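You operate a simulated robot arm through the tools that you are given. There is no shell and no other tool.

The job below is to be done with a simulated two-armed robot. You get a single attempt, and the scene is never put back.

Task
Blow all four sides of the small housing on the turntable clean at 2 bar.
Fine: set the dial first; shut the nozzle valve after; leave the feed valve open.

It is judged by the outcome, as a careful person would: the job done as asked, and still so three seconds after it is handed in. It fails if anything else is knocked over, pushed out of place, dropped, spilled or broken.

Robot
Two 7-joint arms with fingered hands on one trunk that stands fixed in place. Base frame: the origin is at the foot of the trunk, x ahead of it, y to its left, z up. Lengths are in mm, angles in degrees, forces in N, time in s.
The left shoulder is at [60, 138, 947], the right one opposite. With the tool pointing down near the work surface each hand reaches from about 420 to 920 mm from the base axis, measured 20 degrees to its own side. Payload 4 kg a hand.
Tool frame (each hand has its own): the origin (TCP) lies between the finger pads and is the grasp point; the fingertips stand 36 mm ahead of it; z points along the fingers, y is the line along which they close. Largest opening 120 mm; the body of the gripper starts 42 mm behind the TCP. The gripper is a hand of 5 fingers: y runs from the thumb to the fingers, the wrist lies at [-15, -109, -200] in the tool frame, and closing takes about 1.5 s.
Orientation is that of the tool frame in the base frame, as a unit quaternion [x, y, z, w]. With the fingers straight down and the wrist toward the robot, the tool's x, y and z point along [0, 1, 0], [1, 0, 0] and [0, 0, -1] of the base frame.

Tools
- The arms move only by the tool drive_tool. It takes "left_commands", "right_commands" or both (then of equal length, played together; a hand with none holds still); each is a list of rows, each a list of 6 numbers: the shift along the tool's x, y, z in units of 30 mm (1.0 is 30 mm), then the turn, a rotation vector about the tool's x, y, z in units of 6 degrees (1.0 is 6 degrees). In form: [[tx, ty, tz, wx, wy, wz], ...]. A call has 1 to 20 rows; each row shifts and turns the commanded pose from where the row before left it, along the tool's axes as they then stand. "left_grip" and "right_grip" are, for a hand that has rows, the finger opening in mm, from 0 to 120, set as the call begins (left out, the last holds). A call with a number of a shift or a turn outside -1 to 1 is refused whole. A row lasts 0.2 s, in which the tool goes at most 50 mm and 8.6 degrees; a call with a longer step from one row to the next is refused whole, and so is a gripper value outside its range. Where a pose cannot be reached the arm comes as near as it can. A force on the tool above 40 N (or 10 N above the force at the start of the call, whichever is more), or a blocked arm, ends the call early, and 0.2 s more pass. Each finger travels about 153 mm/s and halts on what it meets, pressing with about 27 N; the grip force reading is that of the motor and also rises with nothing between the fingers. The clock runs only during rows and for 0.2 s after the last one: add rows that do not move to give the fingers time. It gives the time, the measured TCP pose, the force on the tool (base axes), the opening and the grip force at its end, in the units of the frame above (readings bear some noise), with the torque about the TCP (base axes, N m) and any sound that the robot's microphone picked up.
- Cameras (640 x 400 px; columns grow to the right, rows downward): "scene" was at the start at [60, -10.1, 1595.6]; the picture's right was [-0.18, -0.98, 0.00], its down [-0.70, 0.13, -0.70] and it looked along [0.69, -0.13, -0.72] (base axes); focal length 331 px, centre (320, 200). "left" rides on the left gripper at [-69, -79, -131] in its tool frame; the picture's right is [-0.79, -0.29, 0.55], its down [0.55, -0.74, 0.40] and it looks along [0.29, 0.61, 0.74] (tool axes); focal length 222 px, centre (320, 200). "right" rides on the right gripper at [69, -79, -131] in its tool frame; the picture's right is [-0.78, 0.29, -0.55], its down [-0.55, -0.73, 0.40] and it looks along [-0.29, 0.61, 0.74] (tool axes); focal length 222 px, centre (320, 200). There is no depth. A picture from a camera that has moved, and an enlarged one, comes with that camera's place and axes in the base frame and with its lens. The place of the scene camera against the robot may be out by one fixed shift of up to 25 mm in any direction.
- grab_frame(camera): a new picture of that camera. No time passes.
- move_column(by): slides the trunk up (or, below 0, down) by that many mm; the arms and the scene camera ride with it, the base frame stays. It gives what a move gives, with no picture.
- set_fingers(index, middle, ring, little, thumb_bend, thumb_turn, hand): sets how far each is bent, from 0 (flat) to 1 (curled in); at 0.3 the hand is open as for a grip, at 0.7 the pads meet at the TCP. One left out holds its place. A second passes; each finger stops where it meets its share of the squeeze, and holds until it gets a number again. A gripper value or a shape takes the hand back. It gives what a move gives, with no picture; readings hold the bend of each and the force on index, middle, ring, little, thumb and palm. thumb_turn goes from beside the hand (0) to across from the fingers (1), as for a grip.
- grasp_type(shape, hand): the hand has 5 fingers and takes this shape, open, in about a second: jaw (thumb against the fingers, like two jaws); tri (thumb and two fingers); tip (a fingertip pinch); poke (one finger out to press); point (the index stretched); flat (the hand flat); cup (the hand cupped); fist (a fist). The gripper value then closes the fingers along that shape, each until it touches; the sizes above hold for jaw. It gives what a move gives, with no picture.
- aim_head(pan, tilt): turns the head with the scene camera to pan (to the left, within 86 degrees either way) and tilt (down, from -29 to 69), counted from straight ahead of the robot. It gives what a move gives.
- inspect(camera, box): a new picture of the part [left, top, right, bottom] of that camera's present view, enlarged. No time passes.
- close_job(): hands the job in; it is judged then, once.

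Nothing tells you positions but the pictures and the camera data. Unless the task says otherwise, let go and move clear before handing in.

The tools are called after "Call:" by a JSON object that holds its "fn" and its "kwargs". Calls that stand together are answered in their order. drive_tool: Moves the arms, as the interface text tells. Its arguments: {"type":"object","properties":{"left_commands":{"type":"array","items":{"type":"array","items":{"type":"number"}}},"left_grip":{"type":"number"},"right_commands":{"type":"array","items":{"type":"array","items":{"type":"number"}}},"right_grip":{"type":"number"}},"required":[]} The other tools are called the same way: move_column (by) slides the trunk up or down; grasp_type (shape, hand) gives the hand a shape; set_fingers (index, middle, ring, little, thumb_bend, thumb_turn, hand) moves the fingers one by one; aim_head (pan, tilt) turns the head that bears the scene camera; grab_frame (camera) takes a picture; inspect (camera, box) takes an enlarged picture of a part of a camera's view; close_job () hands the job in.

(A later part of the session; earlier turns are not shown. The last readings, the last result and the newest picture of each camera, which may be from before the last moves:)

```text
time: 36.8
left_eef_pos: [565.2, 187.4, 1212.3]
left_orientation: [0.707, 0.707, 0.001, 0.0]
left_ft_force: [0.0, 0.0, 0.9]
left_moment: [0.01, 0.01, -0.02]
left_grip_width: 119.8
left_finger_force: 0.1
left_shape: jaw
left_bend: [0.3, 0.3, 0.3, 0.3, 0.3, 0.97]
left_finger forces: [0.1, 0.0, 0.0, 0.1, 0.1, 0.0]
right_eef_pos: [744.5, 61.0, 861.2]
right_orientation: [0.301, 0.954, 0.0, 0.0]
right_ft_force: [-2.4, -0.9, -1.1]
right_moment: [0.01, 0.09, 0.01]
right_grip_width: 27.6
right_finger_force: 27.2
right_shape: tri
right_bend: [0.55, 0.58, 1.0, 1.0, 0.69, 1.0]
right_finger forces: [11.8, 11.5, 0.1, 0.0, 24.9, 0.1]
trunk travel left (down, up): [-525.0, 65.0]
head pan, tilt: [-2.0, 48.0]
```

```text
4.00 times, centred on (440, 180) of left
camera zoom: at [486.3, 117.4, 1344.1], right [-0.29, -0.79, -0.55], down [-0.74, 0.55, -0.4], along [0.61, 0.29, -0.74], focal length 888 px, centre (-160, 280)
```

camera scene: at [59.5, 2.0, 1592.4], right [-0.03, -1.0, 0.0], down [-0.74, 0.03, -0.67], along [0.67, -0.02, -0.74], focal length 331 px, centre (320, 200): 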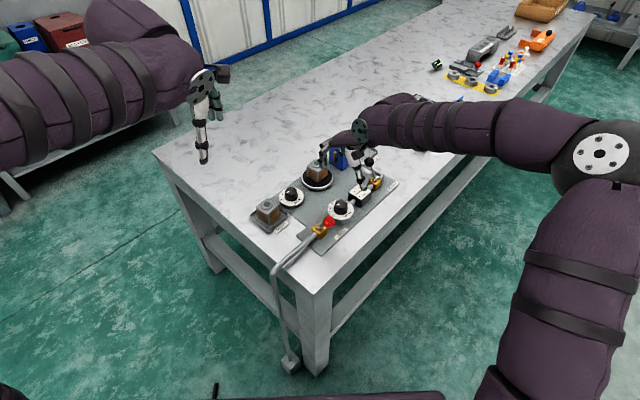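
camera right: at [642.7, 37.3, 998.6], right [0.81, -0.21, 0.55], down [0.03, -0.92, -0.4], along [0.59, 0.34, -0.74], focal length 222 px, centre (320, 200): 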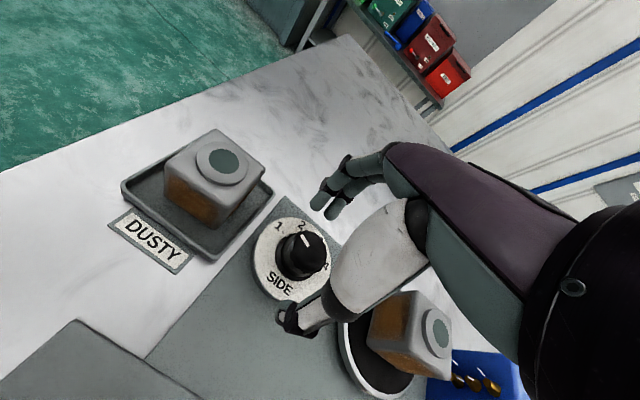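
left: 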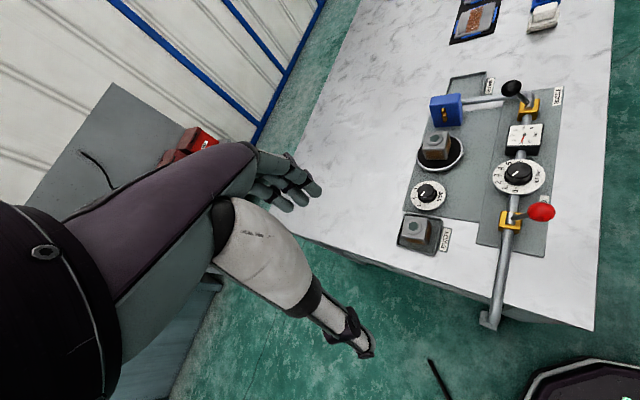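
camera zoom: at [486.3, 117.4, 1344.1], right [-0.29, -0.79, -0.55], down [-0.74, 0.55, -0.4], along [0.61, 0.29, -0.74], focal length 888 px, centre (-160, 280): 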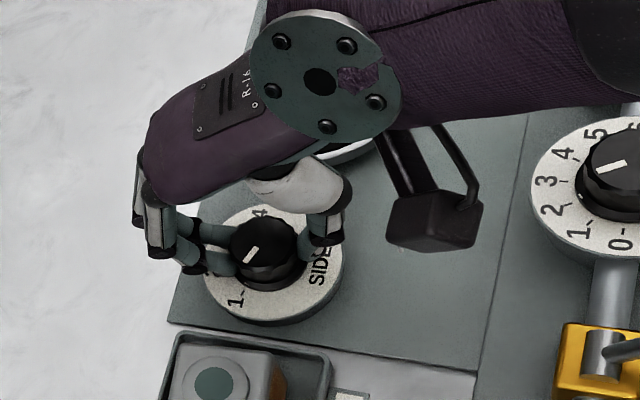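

The knob is firmly held now, and side 1 has been in the jet for about 12 s. I'm turning 45° clockwise to side 2.

Call:
{"fn": "drive_tool", "kwargs": {"right_commands": [[0, 0, 0, 0, 0, 0.625], [0, 0, 0, 0, 0, 0.625], [0, 0, 0, 0, 0, 0.625], [0, 0, 0, 0, 0, 0.625], [0, 0, 0, 0, 0, 0.625], [0, 0, 0, 0, 0, 0.625], [0, 0, 0, 0, 0, 0.625], [0, 0, 0, 0, 0, 0.625], [0, 0, 0, 0, 0, 0.625], [0, 0, 0, 0, 0, 0.625], [0, 0, 0, 0, 0, 0.625], [0, 0, 0, 0, 0, 0.625], [0, 0, 0, 0, 0, 0], [0, 0, 0, 0, 0, 0]]}}

Call:
{"fn": "inspect", "kwargs": {"camera": "right", "box": [230, 160, 430, 360]}}

Call:
{"fn": "inspect", "kwargs": {"camera": "left", "box": [390, 80, 530, 230]}}

Call:
{"fn": "inspect", "kwargs": {"camera": "scene", "box": [240, 130, 400, 250]}}

```text
time: 39.8
left_eef_pos: [565.1, 185.7, 1213.8]
left_orientation: [0.707, 0.707, 0.001, 0.0]
left_ft_force: [0.7, -0.4, 0.0]
left_moment: [0.0, 0.01, -0.02]
left_grip_width: 119.7
left_finger_force: 0.0
left_shape: jaw
left_bend: [0.3, 0.3, 0.3, 0.3, 0.3, 0.97]
left_finger forces: [0.0, 0.0, 0.1, 0.0, 0.1, 0.0]
right_eef_pos: [744.1, 62.1, 859.6]
right_orientation: [0.643, 0.766, 0.0, 0.001]
right_ft_force: [-3.4, -3.2, -2.7]
right_moment: [-0.1, 0.07, -0.02]
right_grip_width: 27.7
right_finger_force: 27.3
right_shape: tri
right_bend: [0.56, 0.58, 1.0, 1.0, 0.69, 1.0]
right_finger forces: [11.3, 12.8, 0.0, 0.0, 26.8, 0.0]
trunk travel left (down, up): [-525.0, 65.0]
head pan, tilt: [-2.0, 48.0]
```

```text
2.00 times, centred on (330, 260) of right
camera zoom: at [654.5, 117.0, 992.2], right [0.42, -0.72, 0.55], down [-0.63, -0.67, -0.4], along [0.65, -0.18, -0.74], focal length 444 px, centre (300, 80)
```

zoom: 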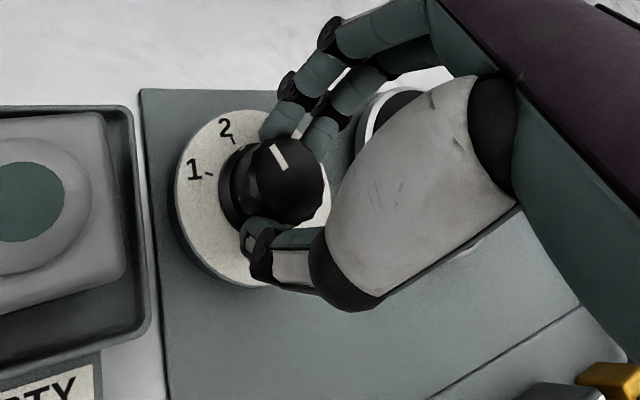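

```text
2.67 times, centred on (460, 155) of left
camera zoom: at [486.4, 117.2, 1344.1], right [-0.29, -0.78, -0.55], down [-0.74, 0.55, -0.4], along [0.61, 0.29, -0.74], focal length 592 px, centre (-53, 320)
```

zoom: 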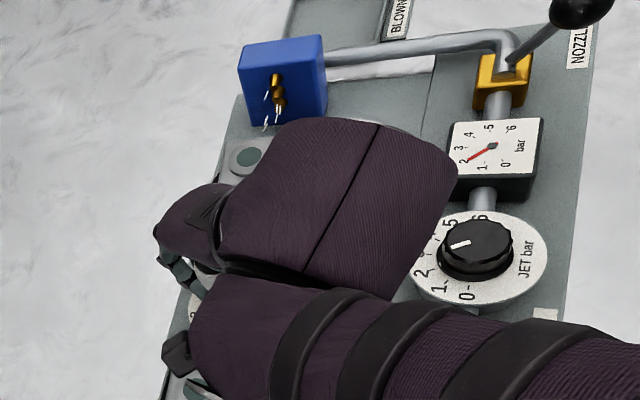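

```text
3.33 times, centred on (320, 190) of scene
camera zoom: at [59.4, 1.8, 1592.4], right [-0.03, -1.0, 0.0], down [-0.74, 0.03, -0.67], along [0.67, -0.02, -0.74], focal length 1102 px, centre (320, 233)
```

zoom: 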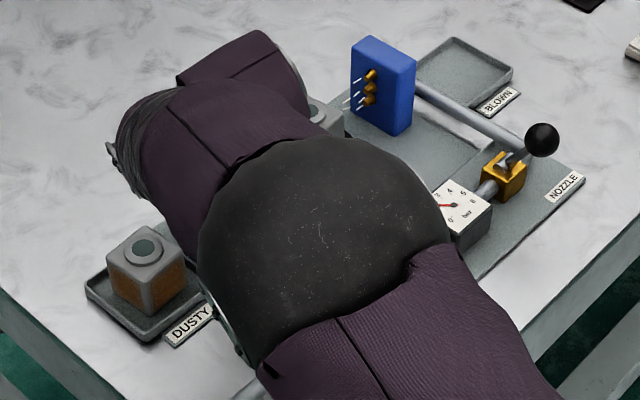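

The knob moved to about 2. The arm has swung low over the bench, so I'll check the dial mark and then release and rise straight up.

Call:
{"fn": "inspect", "kwargs": {"camera": "right", "box": [260, 200, 340, 260]}}

Call:
{"fn": "grab_frame", "kwargs": {"camera": "scene"}}

Call:
{"fn": "grab_frame", "kwargs": {"camera": "right"}}

Call:
{"fn": "grab_frame", "kwargs": {"camera": "left"}}

```text
6.67 times, centred on (300, 230) of right
camera zoom: at [654.5, 117.0, 992.2], right [0.42, -0.72, 0.55], down [-0.63, -0.67, -0.4], along [0.65, -0.18, -0.74], focal length 1481 px, centre (453, 0)
```

zoom: 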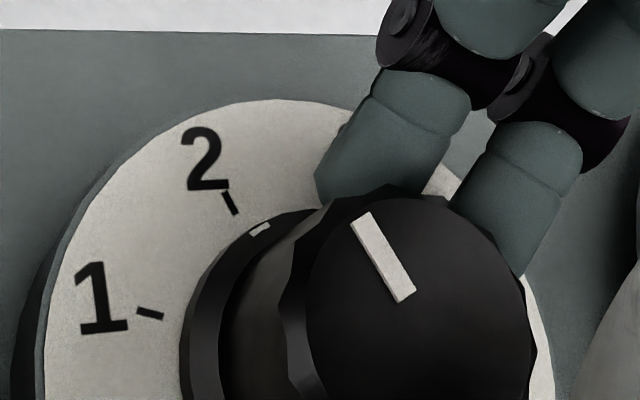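

```text
taken
camera scene: at [59.4, 1.8, 1592.4], right [-0.03, -1.0, 0.0], down [-0.74, 0.03, -0.67], along [0.67, -0.02, -0.74], focal length 331 px, centre (320, 200)
```

scene: 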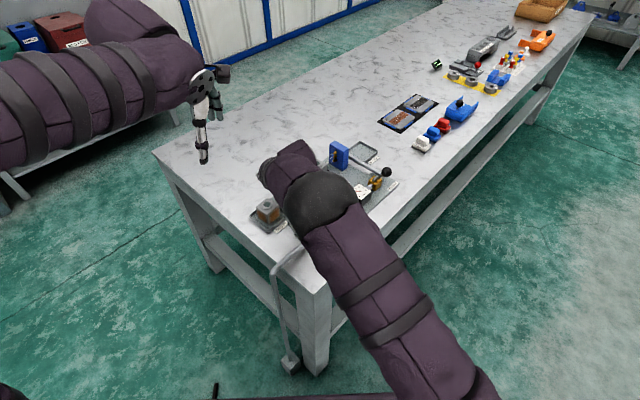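

```text
taken
camera right: at [654.5, 117.0, 992.2], right [0.42, -0.72, 0.55], down [-0.63, -0.67, -0.4], along [0.65, -0.18, -0.74], focal length 222 px, centre (320, 200)
```

right: 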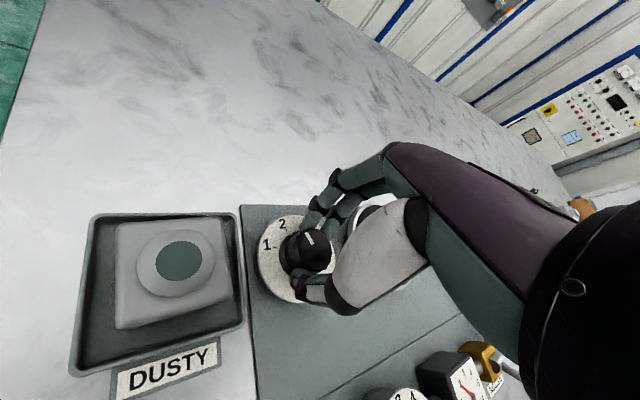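

```text
taken
camera left: at [486.4, 117.2, 1344.1], right [-0.29, -0.78, -0.55], down [-0.74, 0.55, -0.4], along [0.61, 0.29, -0.74], focal length 222 px, centre (320, 200)
```

left: 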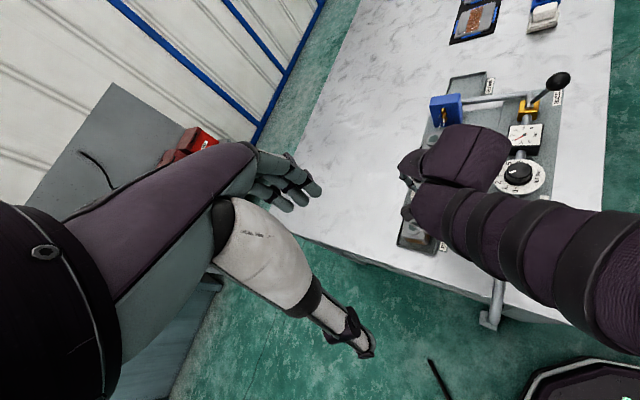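

SIDE's mark sits at the 2 tick. I'll open, rise, and swing back to the starting angle so the cameras can see the housing.

Call:
{"fn": "drive_tool", "kwargs": {"right_commands": [[0, 0, 0, 0, 0, 0], [0, 0, 0, 0, 0, 0], [0, 0, 0, 0, 0, 0], [0, 0, 0, 0, 0, 0], [0, 0, -0.8, 0, 0, 0], [0, 0, -0.8, 0, 0, 0], [0, 0, -0.8, 0, 0, 0], [0, 0, -0.8, 0, 0, 0], [0, 0, 0, 0, 0, -0.9375], [0, 0, 0, 0, 0, -0.9375], [0, 0, 0, 0, 0, -0.9375], [0, 0, 0, 0, 0, -0.9375], [0, 0, 0, 0, 0, -0.9375], [0, 0, 0, 0, 0, -0.9375], [0, 0, 0, 0, 0, -0.9375], [0, 0, 0, 0, 0, -0.9375], [0, 0, 0, 0, 0, 0]], "right_grip": 80}}

Call:
{"fn": "inspect", "kwargs": {"camera": "scene", "box": [240, 130, 400, 250]}}

Call:
{"fn": "inspect", "kwargs": {"camera": "left", "box": [390, 80, 580, 230]}}

Call:
{"fn": "grab_frame", "kwargs": {"camera": "right"}}

```text
time: 43.4
left_eef_pos: [565.3, 187.4, 1212.5]
left_orientation: [0.707, 0.707, 0.0, 0.0]
left_ft_force: [-0.7, 0.3, 0.1]
left_moment: [-0.02, 0.02, 0.0]
left_grip_width: 119.6
left_finger_force: 0.0
left_shape: jaw
left_bend: [0.3, 0.3, 0.3, 0.3, 0.3, 0.97]
left_finger forces: [0.0, 0.1, 0.0, 0.0, 0.0, 0.0]
right_eef_pos: [744.8, 61.9, 958.0]
right_orientation: [0.3, 0.954, 0.001, 0.0]
right_ft_force: [0.4, 0.6, 0.7]
right_moment: [-0.05, -0.02, 0.01]
right_grip_width: 80.0
right_finger_force: 0.1
right_shape: tri
right_bend: [0.36, 0.39, 0.99, 0.99, 0.43, 1.0]
right_finger forces: [0.0, 0.1, 0.0, 0.0, 0.0, 0.1]
trunk travel left (down, up): [-525.0, 65.0]
head pan, tilt: [-2.0, 48.0]
```

```text
3.33 times, centred on (320, 190) of scene
camera zoom: at [59.4, 2.2, 1592.4], right [-0.03, -1.0, 0.0], down [-0.74, 0.03, -0.67], along [0.67, -0.02, -0.74], focal length 1102 px, centre (320, 233)
```

zoom: 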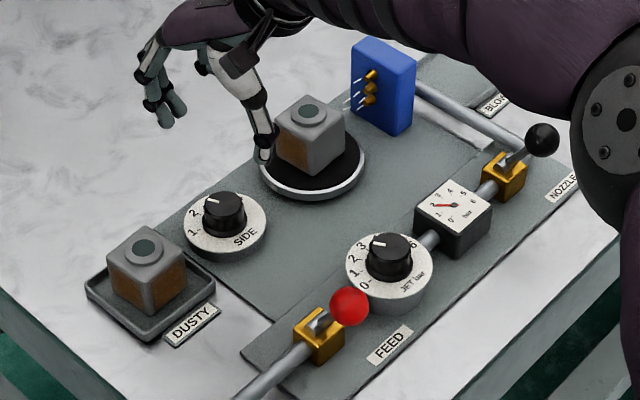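

```text
2.67 times, centred on (485, 155) of left
camera zoom: at [486.3, 117.6, 1344.2], right [-0.29, -0.79, -0.55], down [-0.74, 0.55, -0.4], along [0.61, 0.29, -0.74], focal length 592 px, centre (-120, 320)
```

zoom: 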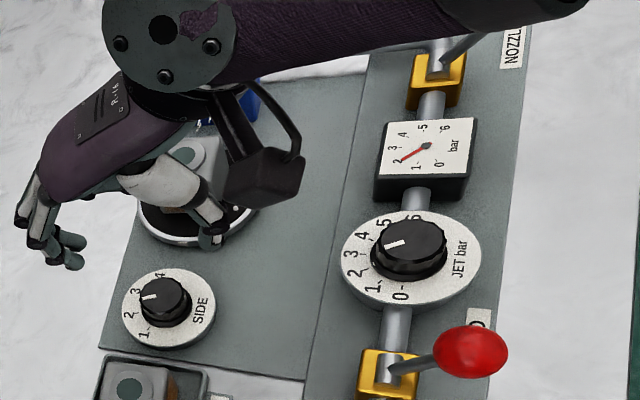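

```text
taken
camera right: at [642.2, 37.2, 1088.0], right [0.81, -0.21, 0.55], down [0.03, -0.92, -0.4], along [0.59, 0.34, -0.74], focal length 222 px, centre (320, 200)
```

right: 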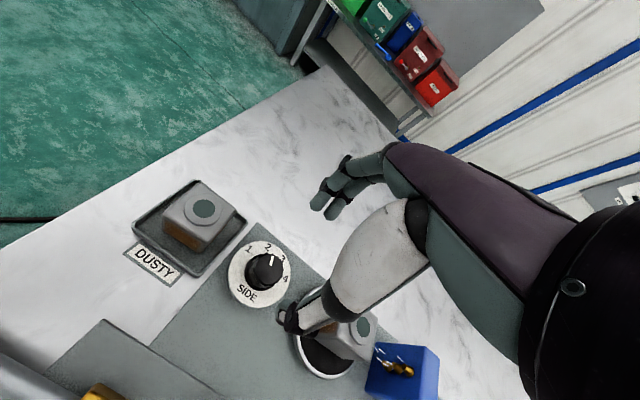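

The housing has turned 90°, and the blown face now on the right looks bare grey. I'll zoom in on it and on the SIDE dial.

Call:
{"fn": "inspect", "kwargs": {"camera": "scene", "box": [300, 150, 340, 185]}}

Call:
{"fn": "inspect", "kwargs": {"camera": "right", "box": [220, 230, 310, 310]}}

Call:
{"fn": "inspect", "kwargs": {"camera": "right", "box": [270, 280, 440, 400]}}

```text
11.43 times, centred on (320, 168) of scene
camera zoom: at [59.4, 2.2, 1592.4], right [-0.03, -1.0, 0.0], down [-0.74, 0.03, -0.67], along [0.67, -0.02, -0.74], focal length 3779 px, centre (320, 571)
```

zoom: 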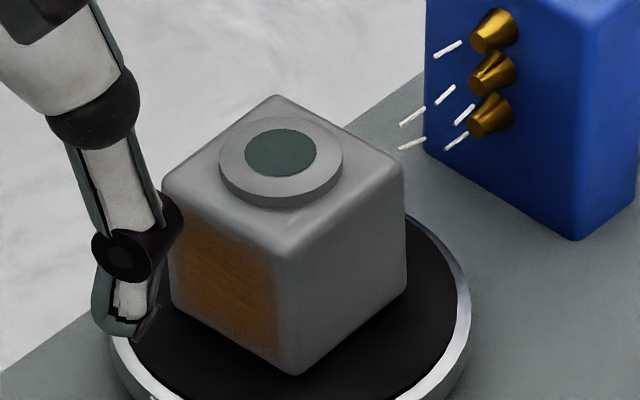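

```text
5.00 times, centred on (265, 270) of right
camera zoom: at [642.2, 37.2, 1088.0], right [0.81, -0.21, 0.55], down [0.03, -0.92, -0.4], along [0.59, 0.34, -0.74], focal length 1111 px, centre (595, -150)
```

zoom: 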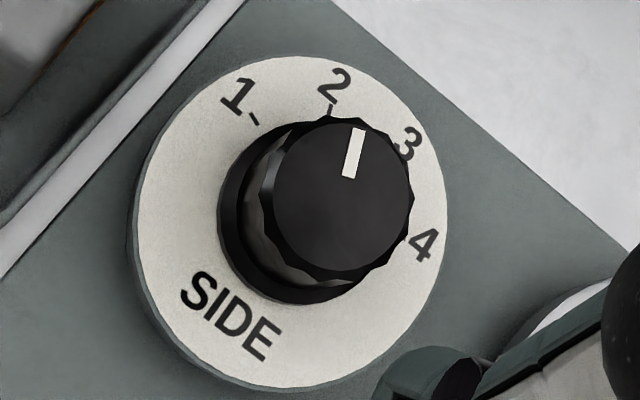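

```text
3.33 times, centred on (355, 340) of right
camera zoom: at [642.2, 37.2, 1088.0], right [0.81, -0.21, 0.55], down [0.03, -0.92, -0.4], along [0.59, 0.34, -0.74], focal length 740 px, centre (203, -267)
```

zoom: 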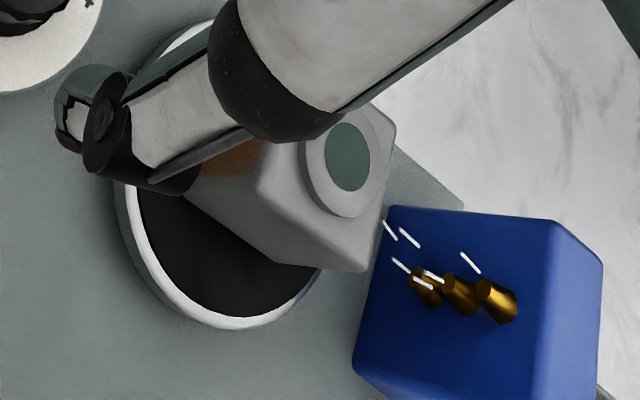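

Side 1 is clean and side 2 is in the jet. I'm going back down on the SIDE knob for the next step.

Call:
{"fn": "drive_tool", "kwargs": {"right_commands": [[0, 0, 0.8, 0, 0, 0], [0, 0, 0.8, 0, 0, 0], [0, 0, 0.8, 0, 0, 0], [0, 0, 0.5, 0, 0, 0], [0, 0, 0.33, 0, 0, 0], [0, 0, 0, 0, 0, 0]]}}

Call:
{"fn": "drive_tool", "kwargs": {"right_commands": [[0, 0, 0, 0, 0, 0], [0, 0, 0, 0, 0, 0], [0, 0, 0, 0, 0, 0], [0, 0, 0, 0, 0, 0], [0, 0, 0, 0, 0, 0], [0, 0, 0, 0, 0, 0], [0, 0, 0, 0, 0, 0]], "right_grip": 15}}

Call:
{"fn": "inspect", "kwargs": {"camera": "right", "box": [230, 160, 430, 360]}}

```text
time: 44.8
left_eef_pos: [565.5, 187.3, 1212.1]
left_orientation: [0.707, 0.707, 0.0, -0.001]
left_ft_force: [0.2, -0.2, -0.3]
left_moment: [-0.04, 0.01, 0.0]
left_grip_width: 119.5
left_finger_force: 0.0
left_shape: jaw
left_bend: [0.3, 0.3, 0.3, 0.3, 0.3, 0.97]
left_finger forces: [0.1, 0.1, 0.1, 0.0, 0.1, 0.0]
right_eef_pos: [743.4, 61.4, 858.6]
right_orientation: [0.3, 0.954, 0.0, 0.0]
right_ft_force: [0.9, 0.2, 0.8]
right_moment: [-0.04, -0.01, 0.0]
right_grip_width: 80.0
right_finger_force: 0.0
right_shape: tri
right_bend: [0.36, 0.39, 0.99, 0.99, 0.43, 1.0]
right_finger forces: [0.0, 0.1, 0.1, 0.1, 0.0, 0.0]
trunk travel left (down, up): [-525.0, 65.0]
head pan, tilt: [-2.0, 48.0]
```

```text
time: 46.4
left_eef_pos: [565.3, 186.4, 1212.6]
left_orientation: [0.707, 0.707, 0.0, -0.001]
left_ft_force: [-0.1, -0.2, 0.1]
left_moment: [0.02, 0.0, 0.02]
left_grip_width: 119.8
left_finger_force: 0.1
left_shape: jaw
left_bend: [0.3, 0.3, 0.3, 0.3, 0.3, 0.97]
left_finger forces: [0.1, 0.0, 0.0, 0.0, 0.0, 0.0]
right_eef_pos: [743.9, 62.5, 859.1]
right_orientation: [0.301, 0.954, 0.0, 0.0]
right_ft_force: [-1.5, 0.2, -0.3]
right_moment: [0.1, -0.07, -0.01]
right_grip_width: 26.6
right_finger_force: 26.7
right_shape: tri
right_bend: [0.57, 0.58, 1.0, 1.0, 0.68, 1.0]
right_finger forces: [11.7, 12.8, 0.1, 0.0, 25.1, 0.0]
trunk travel left (down, up): [-525.0, 65.0]
head pan, tilt: [-2.0, 48.0]
```

```text
2.00 times, centred on (330, 260) of right
camera zoom: at [642.1, 37.8, 990.4], right [0.81, -0.21, 0.55], down [0.03, -0.92, -0.4], along [0.59, 0.34, -0.74], focal length 444 px, centre (300, 80)
```

zoom: 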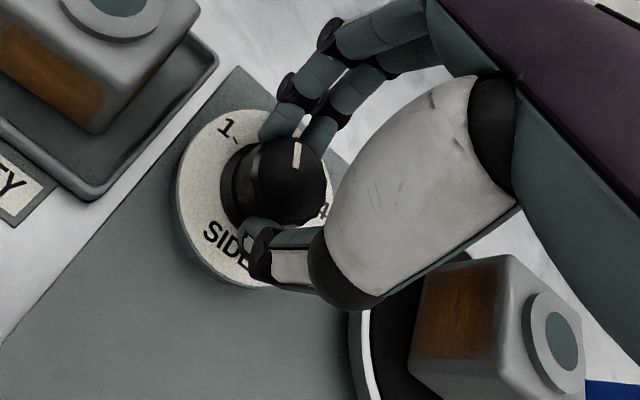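

The grip is good. To give side 2 the same blow as side 1, I'll hold here four seconds, then turn to side 3.

Call:
{"fn": "drive_tool", "kwargs": {"right_commands": [[0, 0, 0, 0, 0, 0], [0, 0, 0, 0, 0, 0], [0, 0, 0, 0, 0, 0], [0, 0, 0, 0, 0, 0], [0, 0, 0, 0, 0, 0], [0, 0, 0, 0, 0, 0], [0, 0, 0, 0, 0, 0], [0, 0, 0, 0, 0, 0], [0, 0, 0, 0, 0, 0], [0, 0, 0, 0, 0, 0], [0, 0, 0, 0, 0, 0], [0, 0, 0, 0, 0, 0], [0, 0, 0, 0, 0, 0], [0, 0, 0, 0, 0, 0], [0, 0, 0, 0, 0, 0], [0, 0, 0, 0, 0, 0], [0, 0, 0, 0, 0, 0], [0, 0, 0, 0, 0, 0], [0, 0, 0, 0, 0, 0], [0, 0, 0, 0, 0, 0]]}}

Call:
{"fn": "drive_tool", "kwargs": {"right_commands": [[0, 0, 0, 0, 0, 0.64], [0, 0, 0, 0, 0, 0.64], [0, 0, 0, 0, 0, 0.64], [0, 0, 0, 0, 0, 0.64], [0, 0, 0, 0, 0, 0.64], [0, 0, 0, 0, 0, 0.64], [0, 0, 0, 0, 0, 0.64], [0, 0, 0, 0, 0, 0.64], [0, 0, 0, 0, 0, 0.64], [0, 0, 0, 0, 0, 0.64], [0, 0, 0, 0, 0, 0.64], [0, 0, 0, 0, 0, 0.54], [0, 0, 0, 0, 0, 0], [0, 0, 0, 0, 0, 0]]}}

Call:
{"fn": "inspect", "kwargs": {"camera": "right", "box": [260, 200, 340, 260]}}

Call:
{"fn": "inspect", "kwargs": {"camera": "left", "box": [390, 80, 530, 230]}}

```text
time: 50.6
left_eef_pos: [565.5, 187.2, 1212.8]
left_orientation: [0.707, 0.707, -0.001, 0.0]
left_ft_force: [0.8, -0.1, -0.1]
left_moment: [-0.03, -0.02, -0.02]
left_grip_width: 119.8
left_finger_force: 0.1
left_shape: jaw
left_bend: [0.3, 0.3, 0.3, 0.3, 0.3, 0.97]
left_finger forces: [0.0, 0.0, 0.0, 0.0, 0.0, 0.0]
right_eef_pos: [743.3, 62.0, 859.2]
right_orientation: [0.301, 0.954, 0.0, 0.001]
right_ft_force: [-0.7, -0.3, -1.6]
right_moment: [0.04, 0.0, 0.02]
right_grip_width: 26.5
right_finger_force: 27.5
right_shape: tri
right_bend: [0.57, 0.58, 1.0, 1.0, 0.68, 1.0]
right_finger forces: [11.7, 12.5, 0.0, 0.0, 25.1, 0.0]
trunk travel left (down, up): [-525.0, 65.0]
head pan, tilt: [-2.0, 48.0]
```

```text
time: 53.6
left_eef_pos: [565.1, 186.3, 1212.2]
left_orientation: [0.707, 0.707, 0.0, 0.0]
left_ft_force: [-0.3, 0.6, 0.4]
left_moment: [0.01, -0.02, 0.01]
left_grip_width: 119.6
left_finger_force: 0.1
left_shape: jaw
left_bend: [0.3, 0.3, 0.3, 0.3, 0.3, 0.97]
left_finger forces: [0.0, 0.0, 0.0, 0.0, 0.1, 0.0]
right_eef_pos: [746.0, 61.8, 859.4]
right_orientation: [0.646, 0.763, 0.0, -0.001]
right_ft_force: [-2.0, 1.2, -3.8]
right_moment: [0.06, -0.05, 0.01]
right_grip_width: 26.4
right_finger_force: 26.9
right_shape: tri
right_bend: [0.57, 0.59, 1.0, 1.0, 0.68, 1.0]
right_finger forces: [12.0, 12.6, 0.0, 0.1, 25.6, 0.0]
trunk travel left (down, up): [-525.0, 65.0]
head pan, tilt: [-2.0, 48.0]
```

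```text
6.67 times, centred on (300, 230) of right
camera zoom: at [655.5, 118.0, 990.8], right [0.42, -0.73, 0.55], down [-0.63, -0.66, -0.4], along [0.65, -0.18, -0.74], focal length 1481 px, centre (453, 0)
```

zoom: 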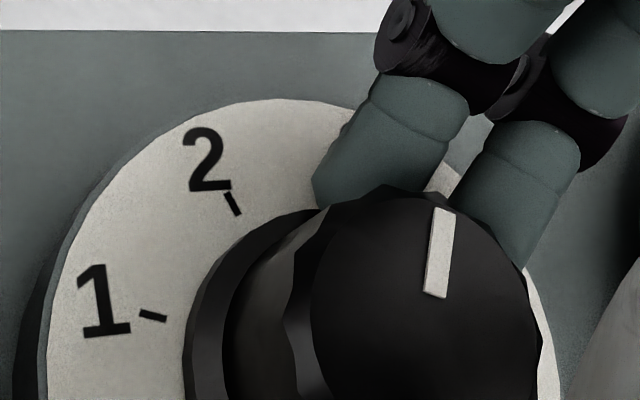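

```text
2.67 times, centred on (460, 155) of left
camera zoom: at [486.6, 117.6, 1344.0], right [-0.29, -0.79, -0.55], down [-0.74, 0.55, -0.4], along [0.61, 0.29, -0.74], focal length 592 px, centre (-53, 320)
```

zoom: 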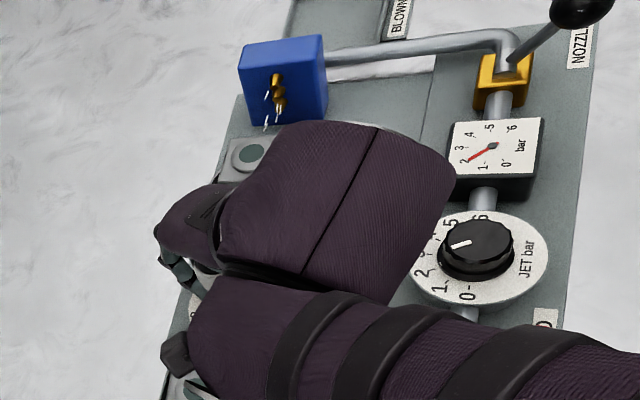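

SIDE turned another 45° to 3. I'll release, rise, swing back and check the sides.

Call:
{"fn": "drive_tool", "kwargs": {"right_commands": [[0, 0, 0, 0, 0, 0], [0, 0, 0, 0, 0, 0], [0, 0, 0, 0, 0, 0], [0, 0, 0, 0, 0, 0], [0, 0, -0.8, 0, 0, 0], [0, 0, -0.8, 0, 0, 0], [0, 0, -0.8, 0, 0, 0], [0, 0, -0.8, 0, 0, 0], [0, 0, 0, 0, 0, -0.95], [0, 0, 0, 0, 0, -0.95], [0, 0, 0, 0, 0, -0.95], [0, 0, 0, 0, 0, -0.95], [0, 0, 0, 0, 0, -0.95], [0, 0, 0, 0, 0, -0.95], [0, 0, 0, 0, 0, -0.95], [0, 0, 0, 0, 0, -0.93], [0, 0, 0, 0, 0, 0]], "right_grip": 80}}

Call:
{"fn": "inspect", "kwargs": {"camera": "scene", "box": [240, 130, 400, 250]}}

Call:
{"fn": "inspect", "kwargs": {"camera": "scene", "box": [300, 150, 340, 185]}}

Call:
{"fn": "inspect", "kwargs": {"camera": "right", "box": [220, 230, 310, 310]}}

```text
time: 57.2
left_eef_pos: [565.4, 187.5, 1211.8]
left_orientation: [0.707, 0.707, 0.0, 0.0]
left_ft_force: [0.6, 0.4, 0.4]
left_moment: [0.0, 0.0, 0.03]
left_grip_width: 119.6
left_finger_force: 0.0
left_shape: jaw
left_bend: [0.3, 0.3, 0.3, 0.3, 0.3, 0.97]
left_finger forces: [0.0, 0.0, 0.1, 0.0, 0.0, 0.1]
right_eef_pos: [745.6, 62.8, 955.6]
right_orientation: [0.3, 0.954, 0.001, 0.0]
right_ft_force: [-0.7, -0.2, -1.5]
right_moment: [0.0, 0.04, 0.02]
right_grip_width: 79.8
right_finger_force: 0.0
right_shape: tri
right_bend: [0.36, 0.39, 0.99, 0.99, 0.43, 1.0]
right_finger forces: [0.0, 0.0, 0.0, 0.0, 0.0, 0.0]
trunk travel left (down, up): [-525.0, 65.0]
head pan, tilt: [-2.0, 48.0]
```

```text
3.33 times, centred on (320, 190) of scene
camera zoom: at [59.4, 2.2, 1592.4], right [-0.03, -1.0, 0.0], down [-0.74, 0.03, -0.67], along [0.67, -0.02, -0.74], focal length 1102 px, centre (320, 233)
```

zoom: 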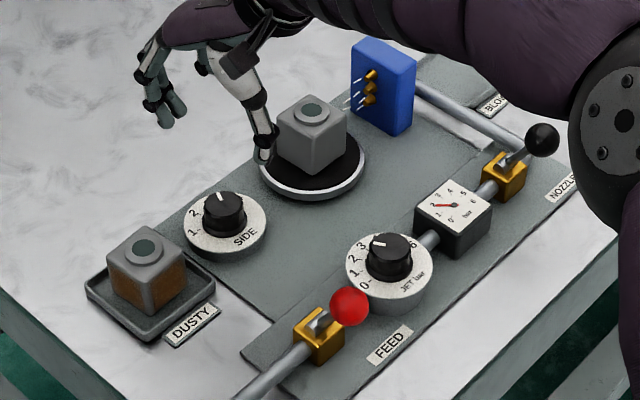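

```text
11.43 times, centred on (320, 168) of scene
camera zoom: at [59.4, 2.2, 1592.4], right [-0.03, -1.0, 0.0], down [-0.74, 0.03, -0.67], along [0.67, -0.02, -0.74], focal length 3779 px, centre (320, 571)
```

zoom: 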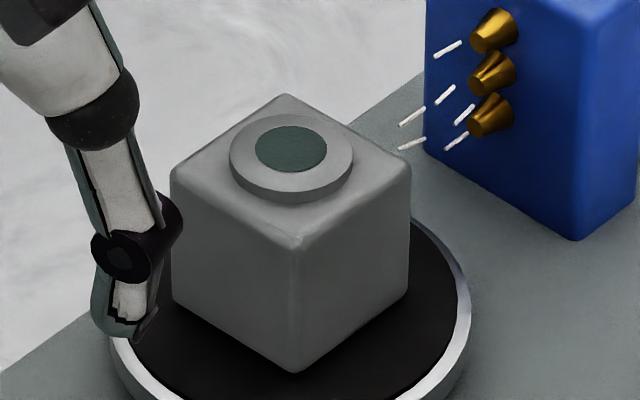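

```text
5.00 times, centred on (265, 270) of right
camera zoom: at [642.5, 37.3, 1087.4], right [0.81, -0.21, 0.55], down [0.03, -0.92, -0.4], along [0.59, 0.34, -0.74], focal length 1111 px, centre (595, -150)
```

zoom: 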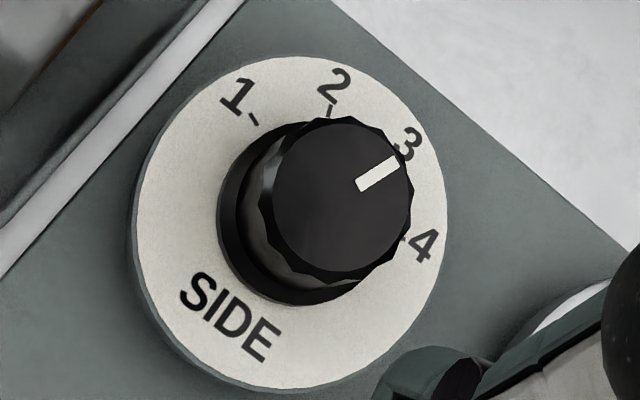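

Sides 1 and 2 are clean and SIDE reads 3. Down again for the last step.

Call:
{"fn": "drive_tool", "kwargs": {"right_commands": [[0, 0, 0.8, 0, 0, 0], [0, 0, 0.8, 0, 0, 0], [0, 0, 0.8, 0, 0, 0], [0, 0, 0.5, 0, 0, 0], [0, 0, 0.3, 0, 0, 0], [0, 0, 0, 0, 0, 0]]}}

Call:
{"fn": "drive_tool", "kwargs": {"right_commands": [[0, 0, 0, 0, 0, 0], [0, 0, 0, 0, 0, 0], [0, 0, 0, 0, 0, 0], [0, 0, 0, 0, 0, 0], [0, 0, 0, 0, 0, 0], [0, 0, 0, 0, 0, 0], [0, 0, 0, 0, 0, 0], [0, 0, 0, 0, 0, 0], [0, 0, 0, 0, 0, 0], [0, 0, 0, 0, 0, 0], [0, 0, 0, 0, 0, 0], [0, 0, 0, 0, 0, 0], [0, 0, 0, 0, 0, 0], [0, 0, 0, 0, 0, 0], [0, 0, 0, 0, 0, 0], [0, 0, 0, 0, 0, 0], [0, 0, 0, 0, 0, 0], [0, 0, 0, 0, 0, 0], [0, 0, 0, 0, 0, 0], [0, 0, 0, 0, 0, 0]], "right_grip": 15}}

Call:
{"fn": "inspect", "kwargs": {"camera": "right", "box": [230, 160, 430, 360]}}

```text
time: 58.6
left_eef_pos: [564.6, 187.2, 1212.4]
left_orientation: [0.707, 0.707, 0.0, 0.0]
left_ft_force: [-0.2, -0.3, -0.2]
left_moment: [-0.02, -0.02, -0.02]
left_grip_width: 119.6
left_finger_force: 0.0
left_shape: jaw
left_bend: [0.3, 0.3, 0.3, 0.3, 0.3, 0.97]
left_finger forces: [0.1, 0.0, 0.0, 0.1, 0.0, 0.0]
right_eef_pos: [746.8, 62.7, 860.5]
right_orientation: [0.301, 0.954, 0.0, 0.001]
right_ft_force: [0.3, 0.3, -0.5]
right_moment: [-0.01, 0.0, 0.0]
right_grip_width: 79.8
right_finger_force: 0.0
right_shape: tri
right_bend: [0.36, 0.39, 0.99, 0.99, 0.43, 1.0]
right_finger forces: [0.1, 0.0, 0.0, 0.0, 0.0, 0.1]
trunk travel left (down, up): [-525.0, 65.0]
head pan, tilt: [-2.0, 48.0]
```

```text
time: 62.8
left_eef_pos: [565.5, 185.7, 1212.5]
left_orientation: [0.707, 0.707, 0.0, 0.0]
left_ft_force: [0.1, 0.4, 0.5]
left_moment: [-0.01, -0.02, -0.01]
left_grip_width: 119.9
left_finger_force: 0.1
left_shape: jaw
left_bend: [0.3, 0.3, 0.3, 0.3, 0.3, 0.97]
left_finger forces: [0.0, 0.0, 0.1, 0.0, 0.0, 0.0]
right_eef_pos: [744.6, 61.0, 860.3]
right_orientation: [0.301, 0.954, 0.001, 0.0]
right_ft_force: [-3.7, -1.3, -3.5]
right_moment: [0.01, 0.05, 0.01]
right_grip_width: 26.8
right_finger_force: 26.7
right_shape: tri
right_bend: [0.56, 0.59, 1.0, 1.0, 0.68, 1.0]
right_finger forces: [11.9, 11.1, 0.0, 0.0, 25.9, 0.1]
trunk travel left (down, up): [-525.0, 65.0]
head pan, tilt: [-2.0, 48.0]
```

```text
2.00 times, centred on (330, 260) of right
camera zoom: at [643.2, 37.3, 991.7], right [0.81, -0.21, 0.55], down [0.03, -0.92, -0.4], along [0.59, 0.34, -0.74], focal length 444 px, centre (300, 80)
```

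zoom: 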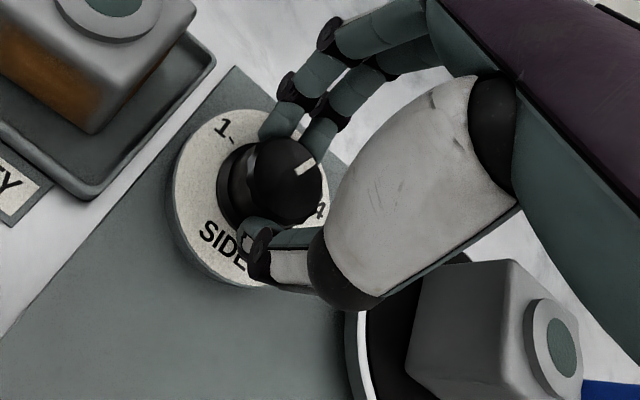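

Side 3 has had about 10 s. I'm turning 45° to side 4 after a short extra wait.

Call:
{"fn": "drive_tool", "kwargs": {"right_commands": [[0, 0, 0, 0, 0, 0], [0, 0, 0, 0, 0, 0], [0, 0, 0, 0, 0, 0], [0, 0, 0, 0, 0, 0], [0, 0, 0, 0, 0, 0], [0, 0, 0, 0, 0, 0.64], [0, 0, 0, 0, 0, 0.64], [0, 0, 0, 0, 0, 0.64], [0, 0, 0, 0, 0, 0.64], [0, 0, 0, 0, 0, 0.64], [0, 0, 0, 0, 0, 0.64], [0, 0, 0, 0, 0, 0.64], [0, 0, 0, 0, 0, 0.64], [0, 0, 0, 0, 0, 0.64], [0, 0, 0, 0, 0, 0.64], [0, 0, 0, 0, 0, 0.64], [0, 0, 0, 0, 0, 0.6], [0, 0, 0, 0, 0, 0], [0, 0, 0, 0, 0, 0]]}}

Call:
{"fn": "inspect", "kwargs": {"camera": "right", "box": [230, 160, 430, 360]}}

```text
time: 66.8
left_eef_pos: [565.5, 186.2, 1212.9]
left_orientation: [0.707, 0.707, 0.0, 0.0]
left_ft_force: [0.1, 0.2, -1.2]
left_moment: [0.05, 0.0, 0.04]
left_grip_width: 119.6
left_finger_force: 0.0
left_shape: jaw
left_bend: [0.3, 0.3, 0.3, 0.3, 0.3, 0.97]
left_finger forces: [0.0, 0.1, 0.0, 0.1, 0.0, 0.1]
right_eef_pos: [743.4, 61.6, 861.0]
right_orientation: [0.649, 0.761, 0.001, -0.001]
right_ft_force: [2.8, -2.7, 4.7]
right_moment: [-0.1, -0.23, 0.01]
right_grip_width: 26.6
right_finger_force: 26.2
right_shape: tri
right_bend: [0.56, 0.59, 1.0, 1.0, 0.68, 1.0]
right_finger forces: [12.7, 17.4, 0.1, 0.0, 25.0, 0.1]
trunk travel left (down, up): [-525.0, 65.0]
head pan, tilt: [-2.0, 48.0]
```

```text
2.00 times, centred on (330, 260) of right
camera zoom: at [655.4, 118.4, 991.4], right [0.41, -0.73, 0.55], down [-0.64, -0.66, -0.4], along [0.65, -0.19, -0.74], focal length 444 px, centre (300, 80)
```

zoom: 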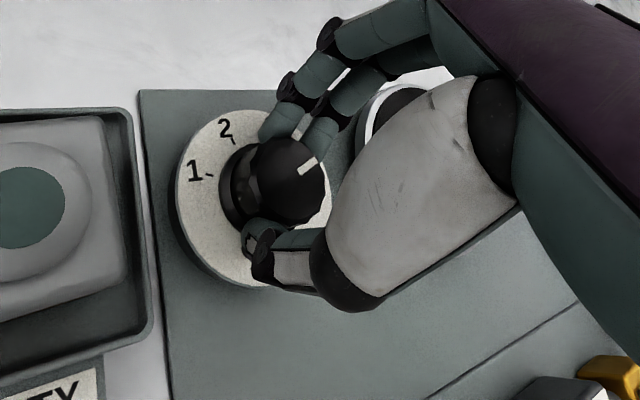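

The pointer moved with the hand. I'll release, rise, swing back and check the dial and sides.

Call:
{"fn": "drive_tool", "kwargs": {"right_commands": [[0, 0, 0, 0, 0, 0], [0, 0, 0, 0, 0, 0], [0, 0, 0, 0, 0, 0], [0, 0, 0, 0, 0, 0], [0, 0, -0.8, 0, 0, 0], [0, 0, -0.8, 0, 0, 0], [0, 0, -0.8, 0, 0, 0], [0, 0, -0.8, 0, 0, 0], [0, 0, 0, 0, 0, -0.95], [0, 0, 0, 0, 0, -0.95], [0, 0, 0, 0, 0, -0.95], [0, 0, 0, 0, 0, -0.95], [0, 0, 0, 0, 0, -0.95], [0, 0, 0, 0, 0, -0.95], [0, 0, 0, 0, 0, -0.95], [0, 0, 0, 0, 0, -0.95], [0, 0, 0, 0, 0, 0]], "right_grip": 80}}

Call:
{"fn": "inspect", "kwargs": {"camera": "scene", "box": [240, 130, 400, 250]}}

Call:
{"fn": "inspect", "kwargs": {"camera": "scene", "box": [300, 150, 340, 185]}}

Call:
{"fn": "inspect", "kwargs": {"camera": "right", "box": [220, 230, 310, 310]}}

```text
time: 70.4
left_eef_pos: [564.3, 187.3, 1213.4]
left_orientation: [0.707, 0.707, -0.001, 0.0]
left_ft_force: [0.1, 0.3, 0.4]
left_moment: [-0.05, 0.0, -0.02]
left_grip_width: 120.0
left_finger_force: 0.0
left_shape: jaw
left_bend: [0.3, 0.3, 0.3, 0.3, 0.3, 0.97]
left_finger forces: [0.0, 0.1, 0.0, 0.1, 0.1, 0.0]
right_eef_pos: [744.9, 61.8, 955.8]
right_orientation: [0.302, 0.953, -0.001, 0.0]
right_ft_force: [-0.2, 0.2, -0.3]
right_moment: [0.01, -0.01, -0.03]
right_grip_width: 79.9
right_finger_force: 0.0
right_shape: tri
right_bend: [0.36, 0.39, 0.99, 0.99, 0.43, 1.0]
right_finger forces: [0.0, 0.0, 0.0, 0.0, 0.0, 0.0]
trunk travel left (down, up): [-525.0, 65.0]
head pan, tilt: [-2.0, 48.0]
```

```text
3.33 times, centred on (320, 190) of scene
camera zoom: at [59.4, 2.2, 1592.4], right [-0.03, -1.0, 0.0], down [-0.74, 0.03, -0.67], along [0.67, -0.02, -0.74], focal length 1102 px, centre (320, 233)
```

zoom: 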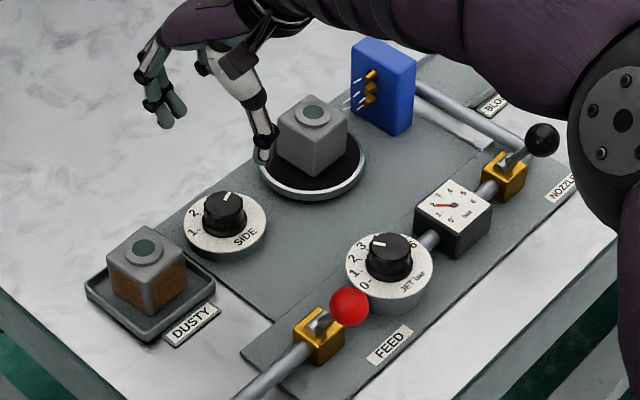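

```text
11.43 times, centred on (320, 168) of scene
camera zoom: at [59.4, 2.2, 1592.4], right [-0.03, -1.0, 0.0], down [-0.74, 0.03, -0.67], along [0.67, -0.02, -0.74], focal length 3779 px, centre (320, 571)
```

zoom: 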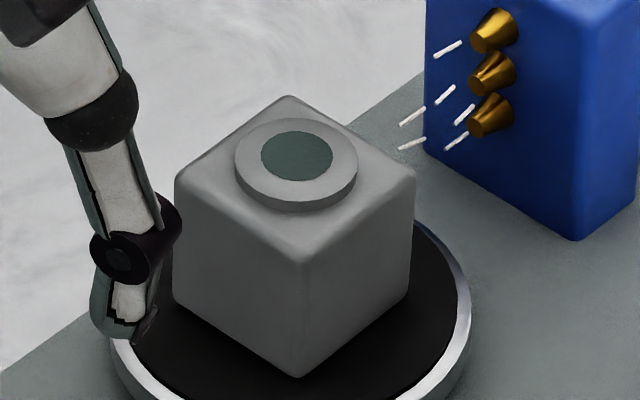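

```text
5.00 times, centred on (265, 270) of right
camera zoom: at [642.3, 37.8, 1087.3], right [0.81, -0.21, 0.55], down [0.03, -0.92, -0.4], along [0.59, 0.34, -0.74], focal length 1111 px, centre (595, -150)
```

zoom: 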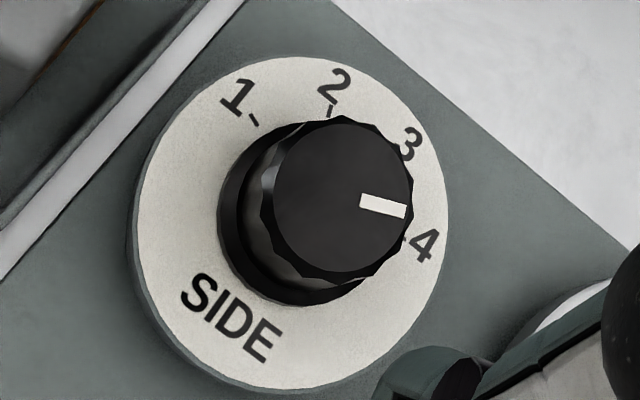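

Sides 2 and 3 are now visible and clean, and side 4 is in the jet. I'll carry the right hand up and out to the right, from where its camera can see side 4 facing the nozzles.

Call:
{"fn": "drive_tool", "kwargs": {"right_commands": [[0, 0, -0.67, 0, 0, 0], [0, 0, -0.67, 0, 0, 0], [0, 0, -0.67, 0, 0, 0], [0, 0, 0, 0, 0, 0.833], [0, 0, 0, 0, 0, 0.833], [-0.792, -0.665, 0, 0, 0, 0], [-0.792, -0.665, 0, 0, 0, 0], [-0.792, -0.665, 0, 0, 0, 0], [-0.792, -0.665, 0, 0, 0, 0], [-0.792, -0.665, 0, 0, 0, 0], [-0.792, -0.665, 0, 0, 0, 0], [-0.792, -0.665, 0, 0, 0, 0], [-0.792, -0.665, 0, 0, 0, 0], [-0.792, -0.665, 0, 0, 0, 0], [-0.792, -0.665, 0, 0, 0, 0], [-0.792, -0.665, 0, 0, 0, 0], [-0.792, -0.665, 0, 0, 0, 0], [-0.792, -0.665, 0, 0, 0, 0], [0, 0, 0, 0, 0, 0], [0, 0, 0, 0, 0, 0]], "right_grip": 90}}

Call:
{"fn": "grab_frame", "kwargs": {"camera": "right"}}

Call:
{"fn": "inspect", "kwargs": {"camera": "scene", "box": [240, 130, 400, 250]}}

Call:
{"fn": "inspect", "kwargs": {"camera": "left", "box": [390, 60, 580, 250]}}

```text
time: 74.6
left_eef_pos: [565.1, 186.9, 1212.9]
left_orientation: [0.707, 0.707, 0.001, 0.0]
left_ft_force: [-0.7, -1.2, 0.1]
left_moment: [0.0, 0.0, -0.02]
left_grip_width: 119.9
left_finger_force: 0.1
left_shape: jaw
left_bend: [0.3, 0.3, 0.3, 0.3, 0.3, 0.97]
left_finger forces: [0.0, 0.0, 0.0, 0.0, 0.0, 0.0]
right_eef_pos: [778.3, -342.5, 1015.5]
right_orientation: [0.385, 0.923, 0.0, 0.0]
right_ft_force: [-0.2, 0.6, -0.2]
right_moment: [-0.01, 0.0, 0.0]
right_grip_width: 89.7
right_finger_force: 0.1
right_shape: tri
right_bend: [0.33, 0.37, 0.99, 0.99, 0.4, 0.99]
right_finger forces: [0.0, 0.0, 0.0, 0.0, 0.0, 0.0]
trunk travel left (down, up): [-525.0, 65.0]
head pan, tilt: [-2.0, 48.0]
```

```text
taken
camera right: at [673.6, -347.7, 1146.6], right [0.76, -0.35, 0.55], down [-0.14, -0.91, -0.4], along [0.64, 0.23, -0.74], focal length 222 px, centre (320, 200)
```

right: 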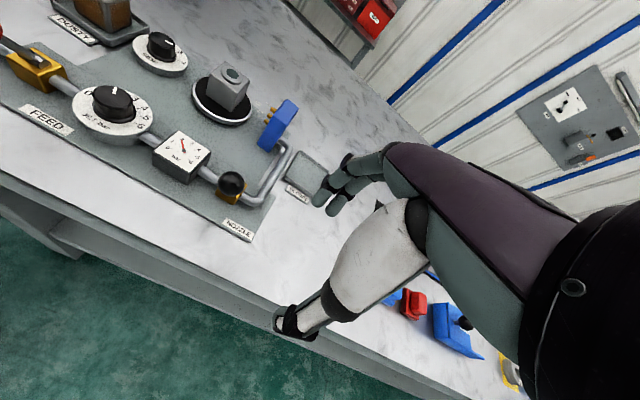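

```text
3.33 times, centred on (320, 190) of scene
camera zoom: at [59.6, 1.9, 1592.4], right [-0.03, -1.0, 0.0], down [-0.74, 0.03, -0.67], along [0.67, -0.02, -0.74], focal length 1102 px, centre (320, 233)
```

zoom: 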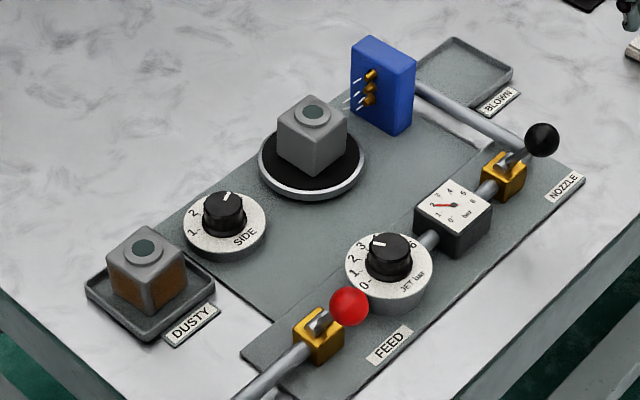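

```text
2.11 times, centred on (485, 155) of left
camera zoom: at [486.6, 117.2, 1344.1], right [-0.29, -0.78, -0.55], down [-0.74, 0.55, -0.4], along [0.61, 0.29, -0.74], focal length 468 px, centre (-27, 295)
```

zoom: 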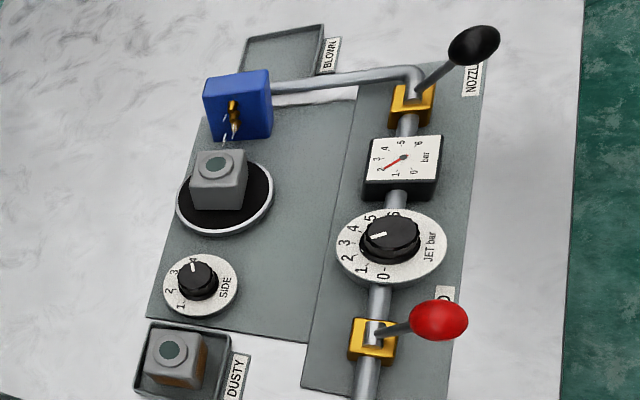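

Call:
{"fn": "inspect", "kwargs": {"camera": "right", "box": [190, 50, 310, 150]}}

Call:
{"fn": "inspect", "kwargs": {"camera": "right", "box": [200, 60, 250, 115]}}

```text
4.00 times, centred on (250, 100) of right
camera zoom: at [673.6, -347.7, 1146.6], right [0.76, -0.35, 0.55], down [-0.14, -0.91, -0.4], along [0.64, 0.23, -0.74], focal length 888 px, centre (600, 600)
```

zoom: 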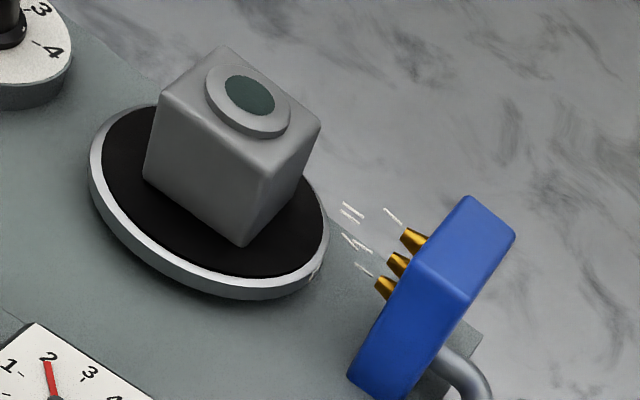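

```text
7.27 times, centred on (225, 88) of right
camera zoom: at [673.6, -347.7, 1146.6], right [0.76, -0.35, 0.55], down [-0.14, -0.91, -0.4], along [0.64, 0.23, -0.74], focal length 1615 px, centre (1011, 1018)
```

zoom: 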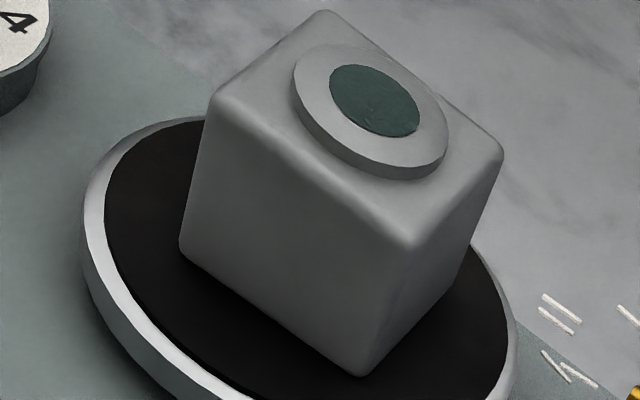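

Side 4's face toward the nozzles is bare grey too, so all four sides are clean. Now to shut the nozzle valve, with its ball now at about (770, -226, 890). I'm moving over it with the hand at 80 mm.

Call:
{"fn": "drive_tool", "kwargs": {"right_commands": [[0.736, 0.633, 0, 0, 0, 0], [0.736, 0.633, 0, 0, 0, 0], [0.736, 0.633, 0, 0, 0, 0], [0.736, 0.633, 0, 0, 0, 0], [0, 0, 0, 0, 0, 0], [0, 0, 0.83, 0, 0, 0], [0, 0, 0.83, 0, 0, 0], [0, 0, 0.83, 0, 0, 0], [0, 0, 0, 0, 0, 0]], "right_grip": 80}}

Call:
{"fn": "inspect", "kwargs": {"camera": "right", "box": [210, 140, 410, 350]}}

Call:
{"fn": "inspect", "kwargs": {"camera": "left", "box": [490, 50, 610, 170]}}

```text
time: 76.6
left_eef_pos: [565.4, 187.7, 1212.4]
left_orientation: [0.706, 0.708, 0.0, 0.0]
left_ft_force: [0.1, -0.3, 0.2]
left_moment: [0.0, 0.05, 0.0]
left_grip_width: 119.5
left_finger_force: 0.1
left_shape: jaw
left_bend: [0.3, 0.3, 0.3, 0.3, 0.3, 0.97]
left_finger forces: [0.0, 0.0, 0.0, 0.0, 0.0, 0.1]
right_eef_pos: [770.3, -223.1, 941.9]
right_orientation: [0.384, 0.923, 0.0, 0.0]
right_ft_force: [0.1, 0.2, 0.1]
right_moment: [0.02, 0.0, 0.02]
right_grip_width: 80.5
right_finger_force: 0.2
right_shape: tri
right_bend: [0.35, 0.39, 0.99, 0.99, 0.43, 0.99]
right_finger forces: [0.1, 0.1, 0.1, 0.0, 0.0, 0.1]
trunk travel left (down, up): [-525.0, 65.0]
head pan, tilt: [-2.0, 48.0]
```

```text
1.90 times, centred on (310, 245) of right
camera zoom: at [665.4, -229.8, 1073.4], right [0.76, -0.35, 0.55], down [-0.14, -0.91, -0.4], along [0.64, 0.23, -0.74], focal length 423 px, centre (339, 114)
```

zoom: 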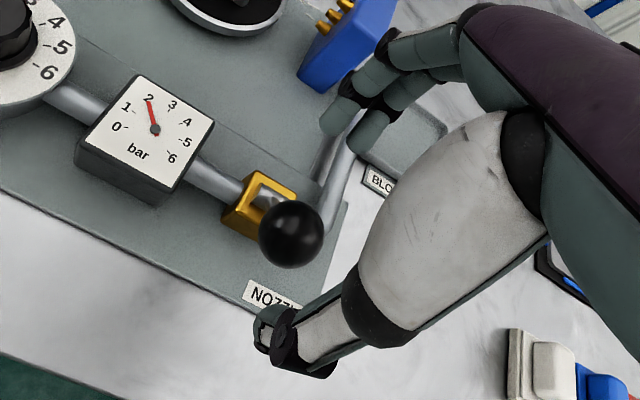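

```text
3.33 times, centred on (550, 110) of left
camera zoom: at [486.2, 117.4, 1344.2], right [-0.29, -0.79, -0.55], down [-0.74, 0.55, -0.4], along [0.61, 0.29, -0.74], focal length 740 px, centre (-447, 500)
```

zoom: 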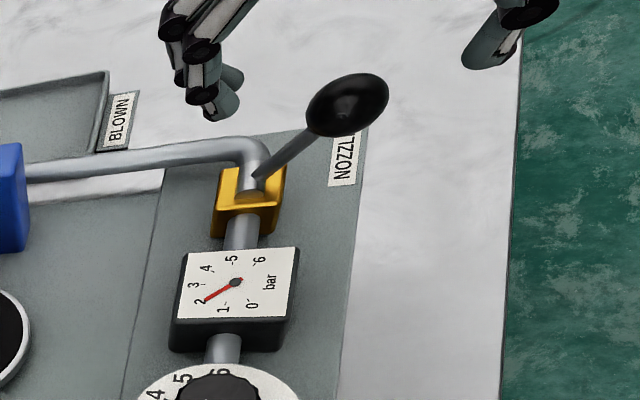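

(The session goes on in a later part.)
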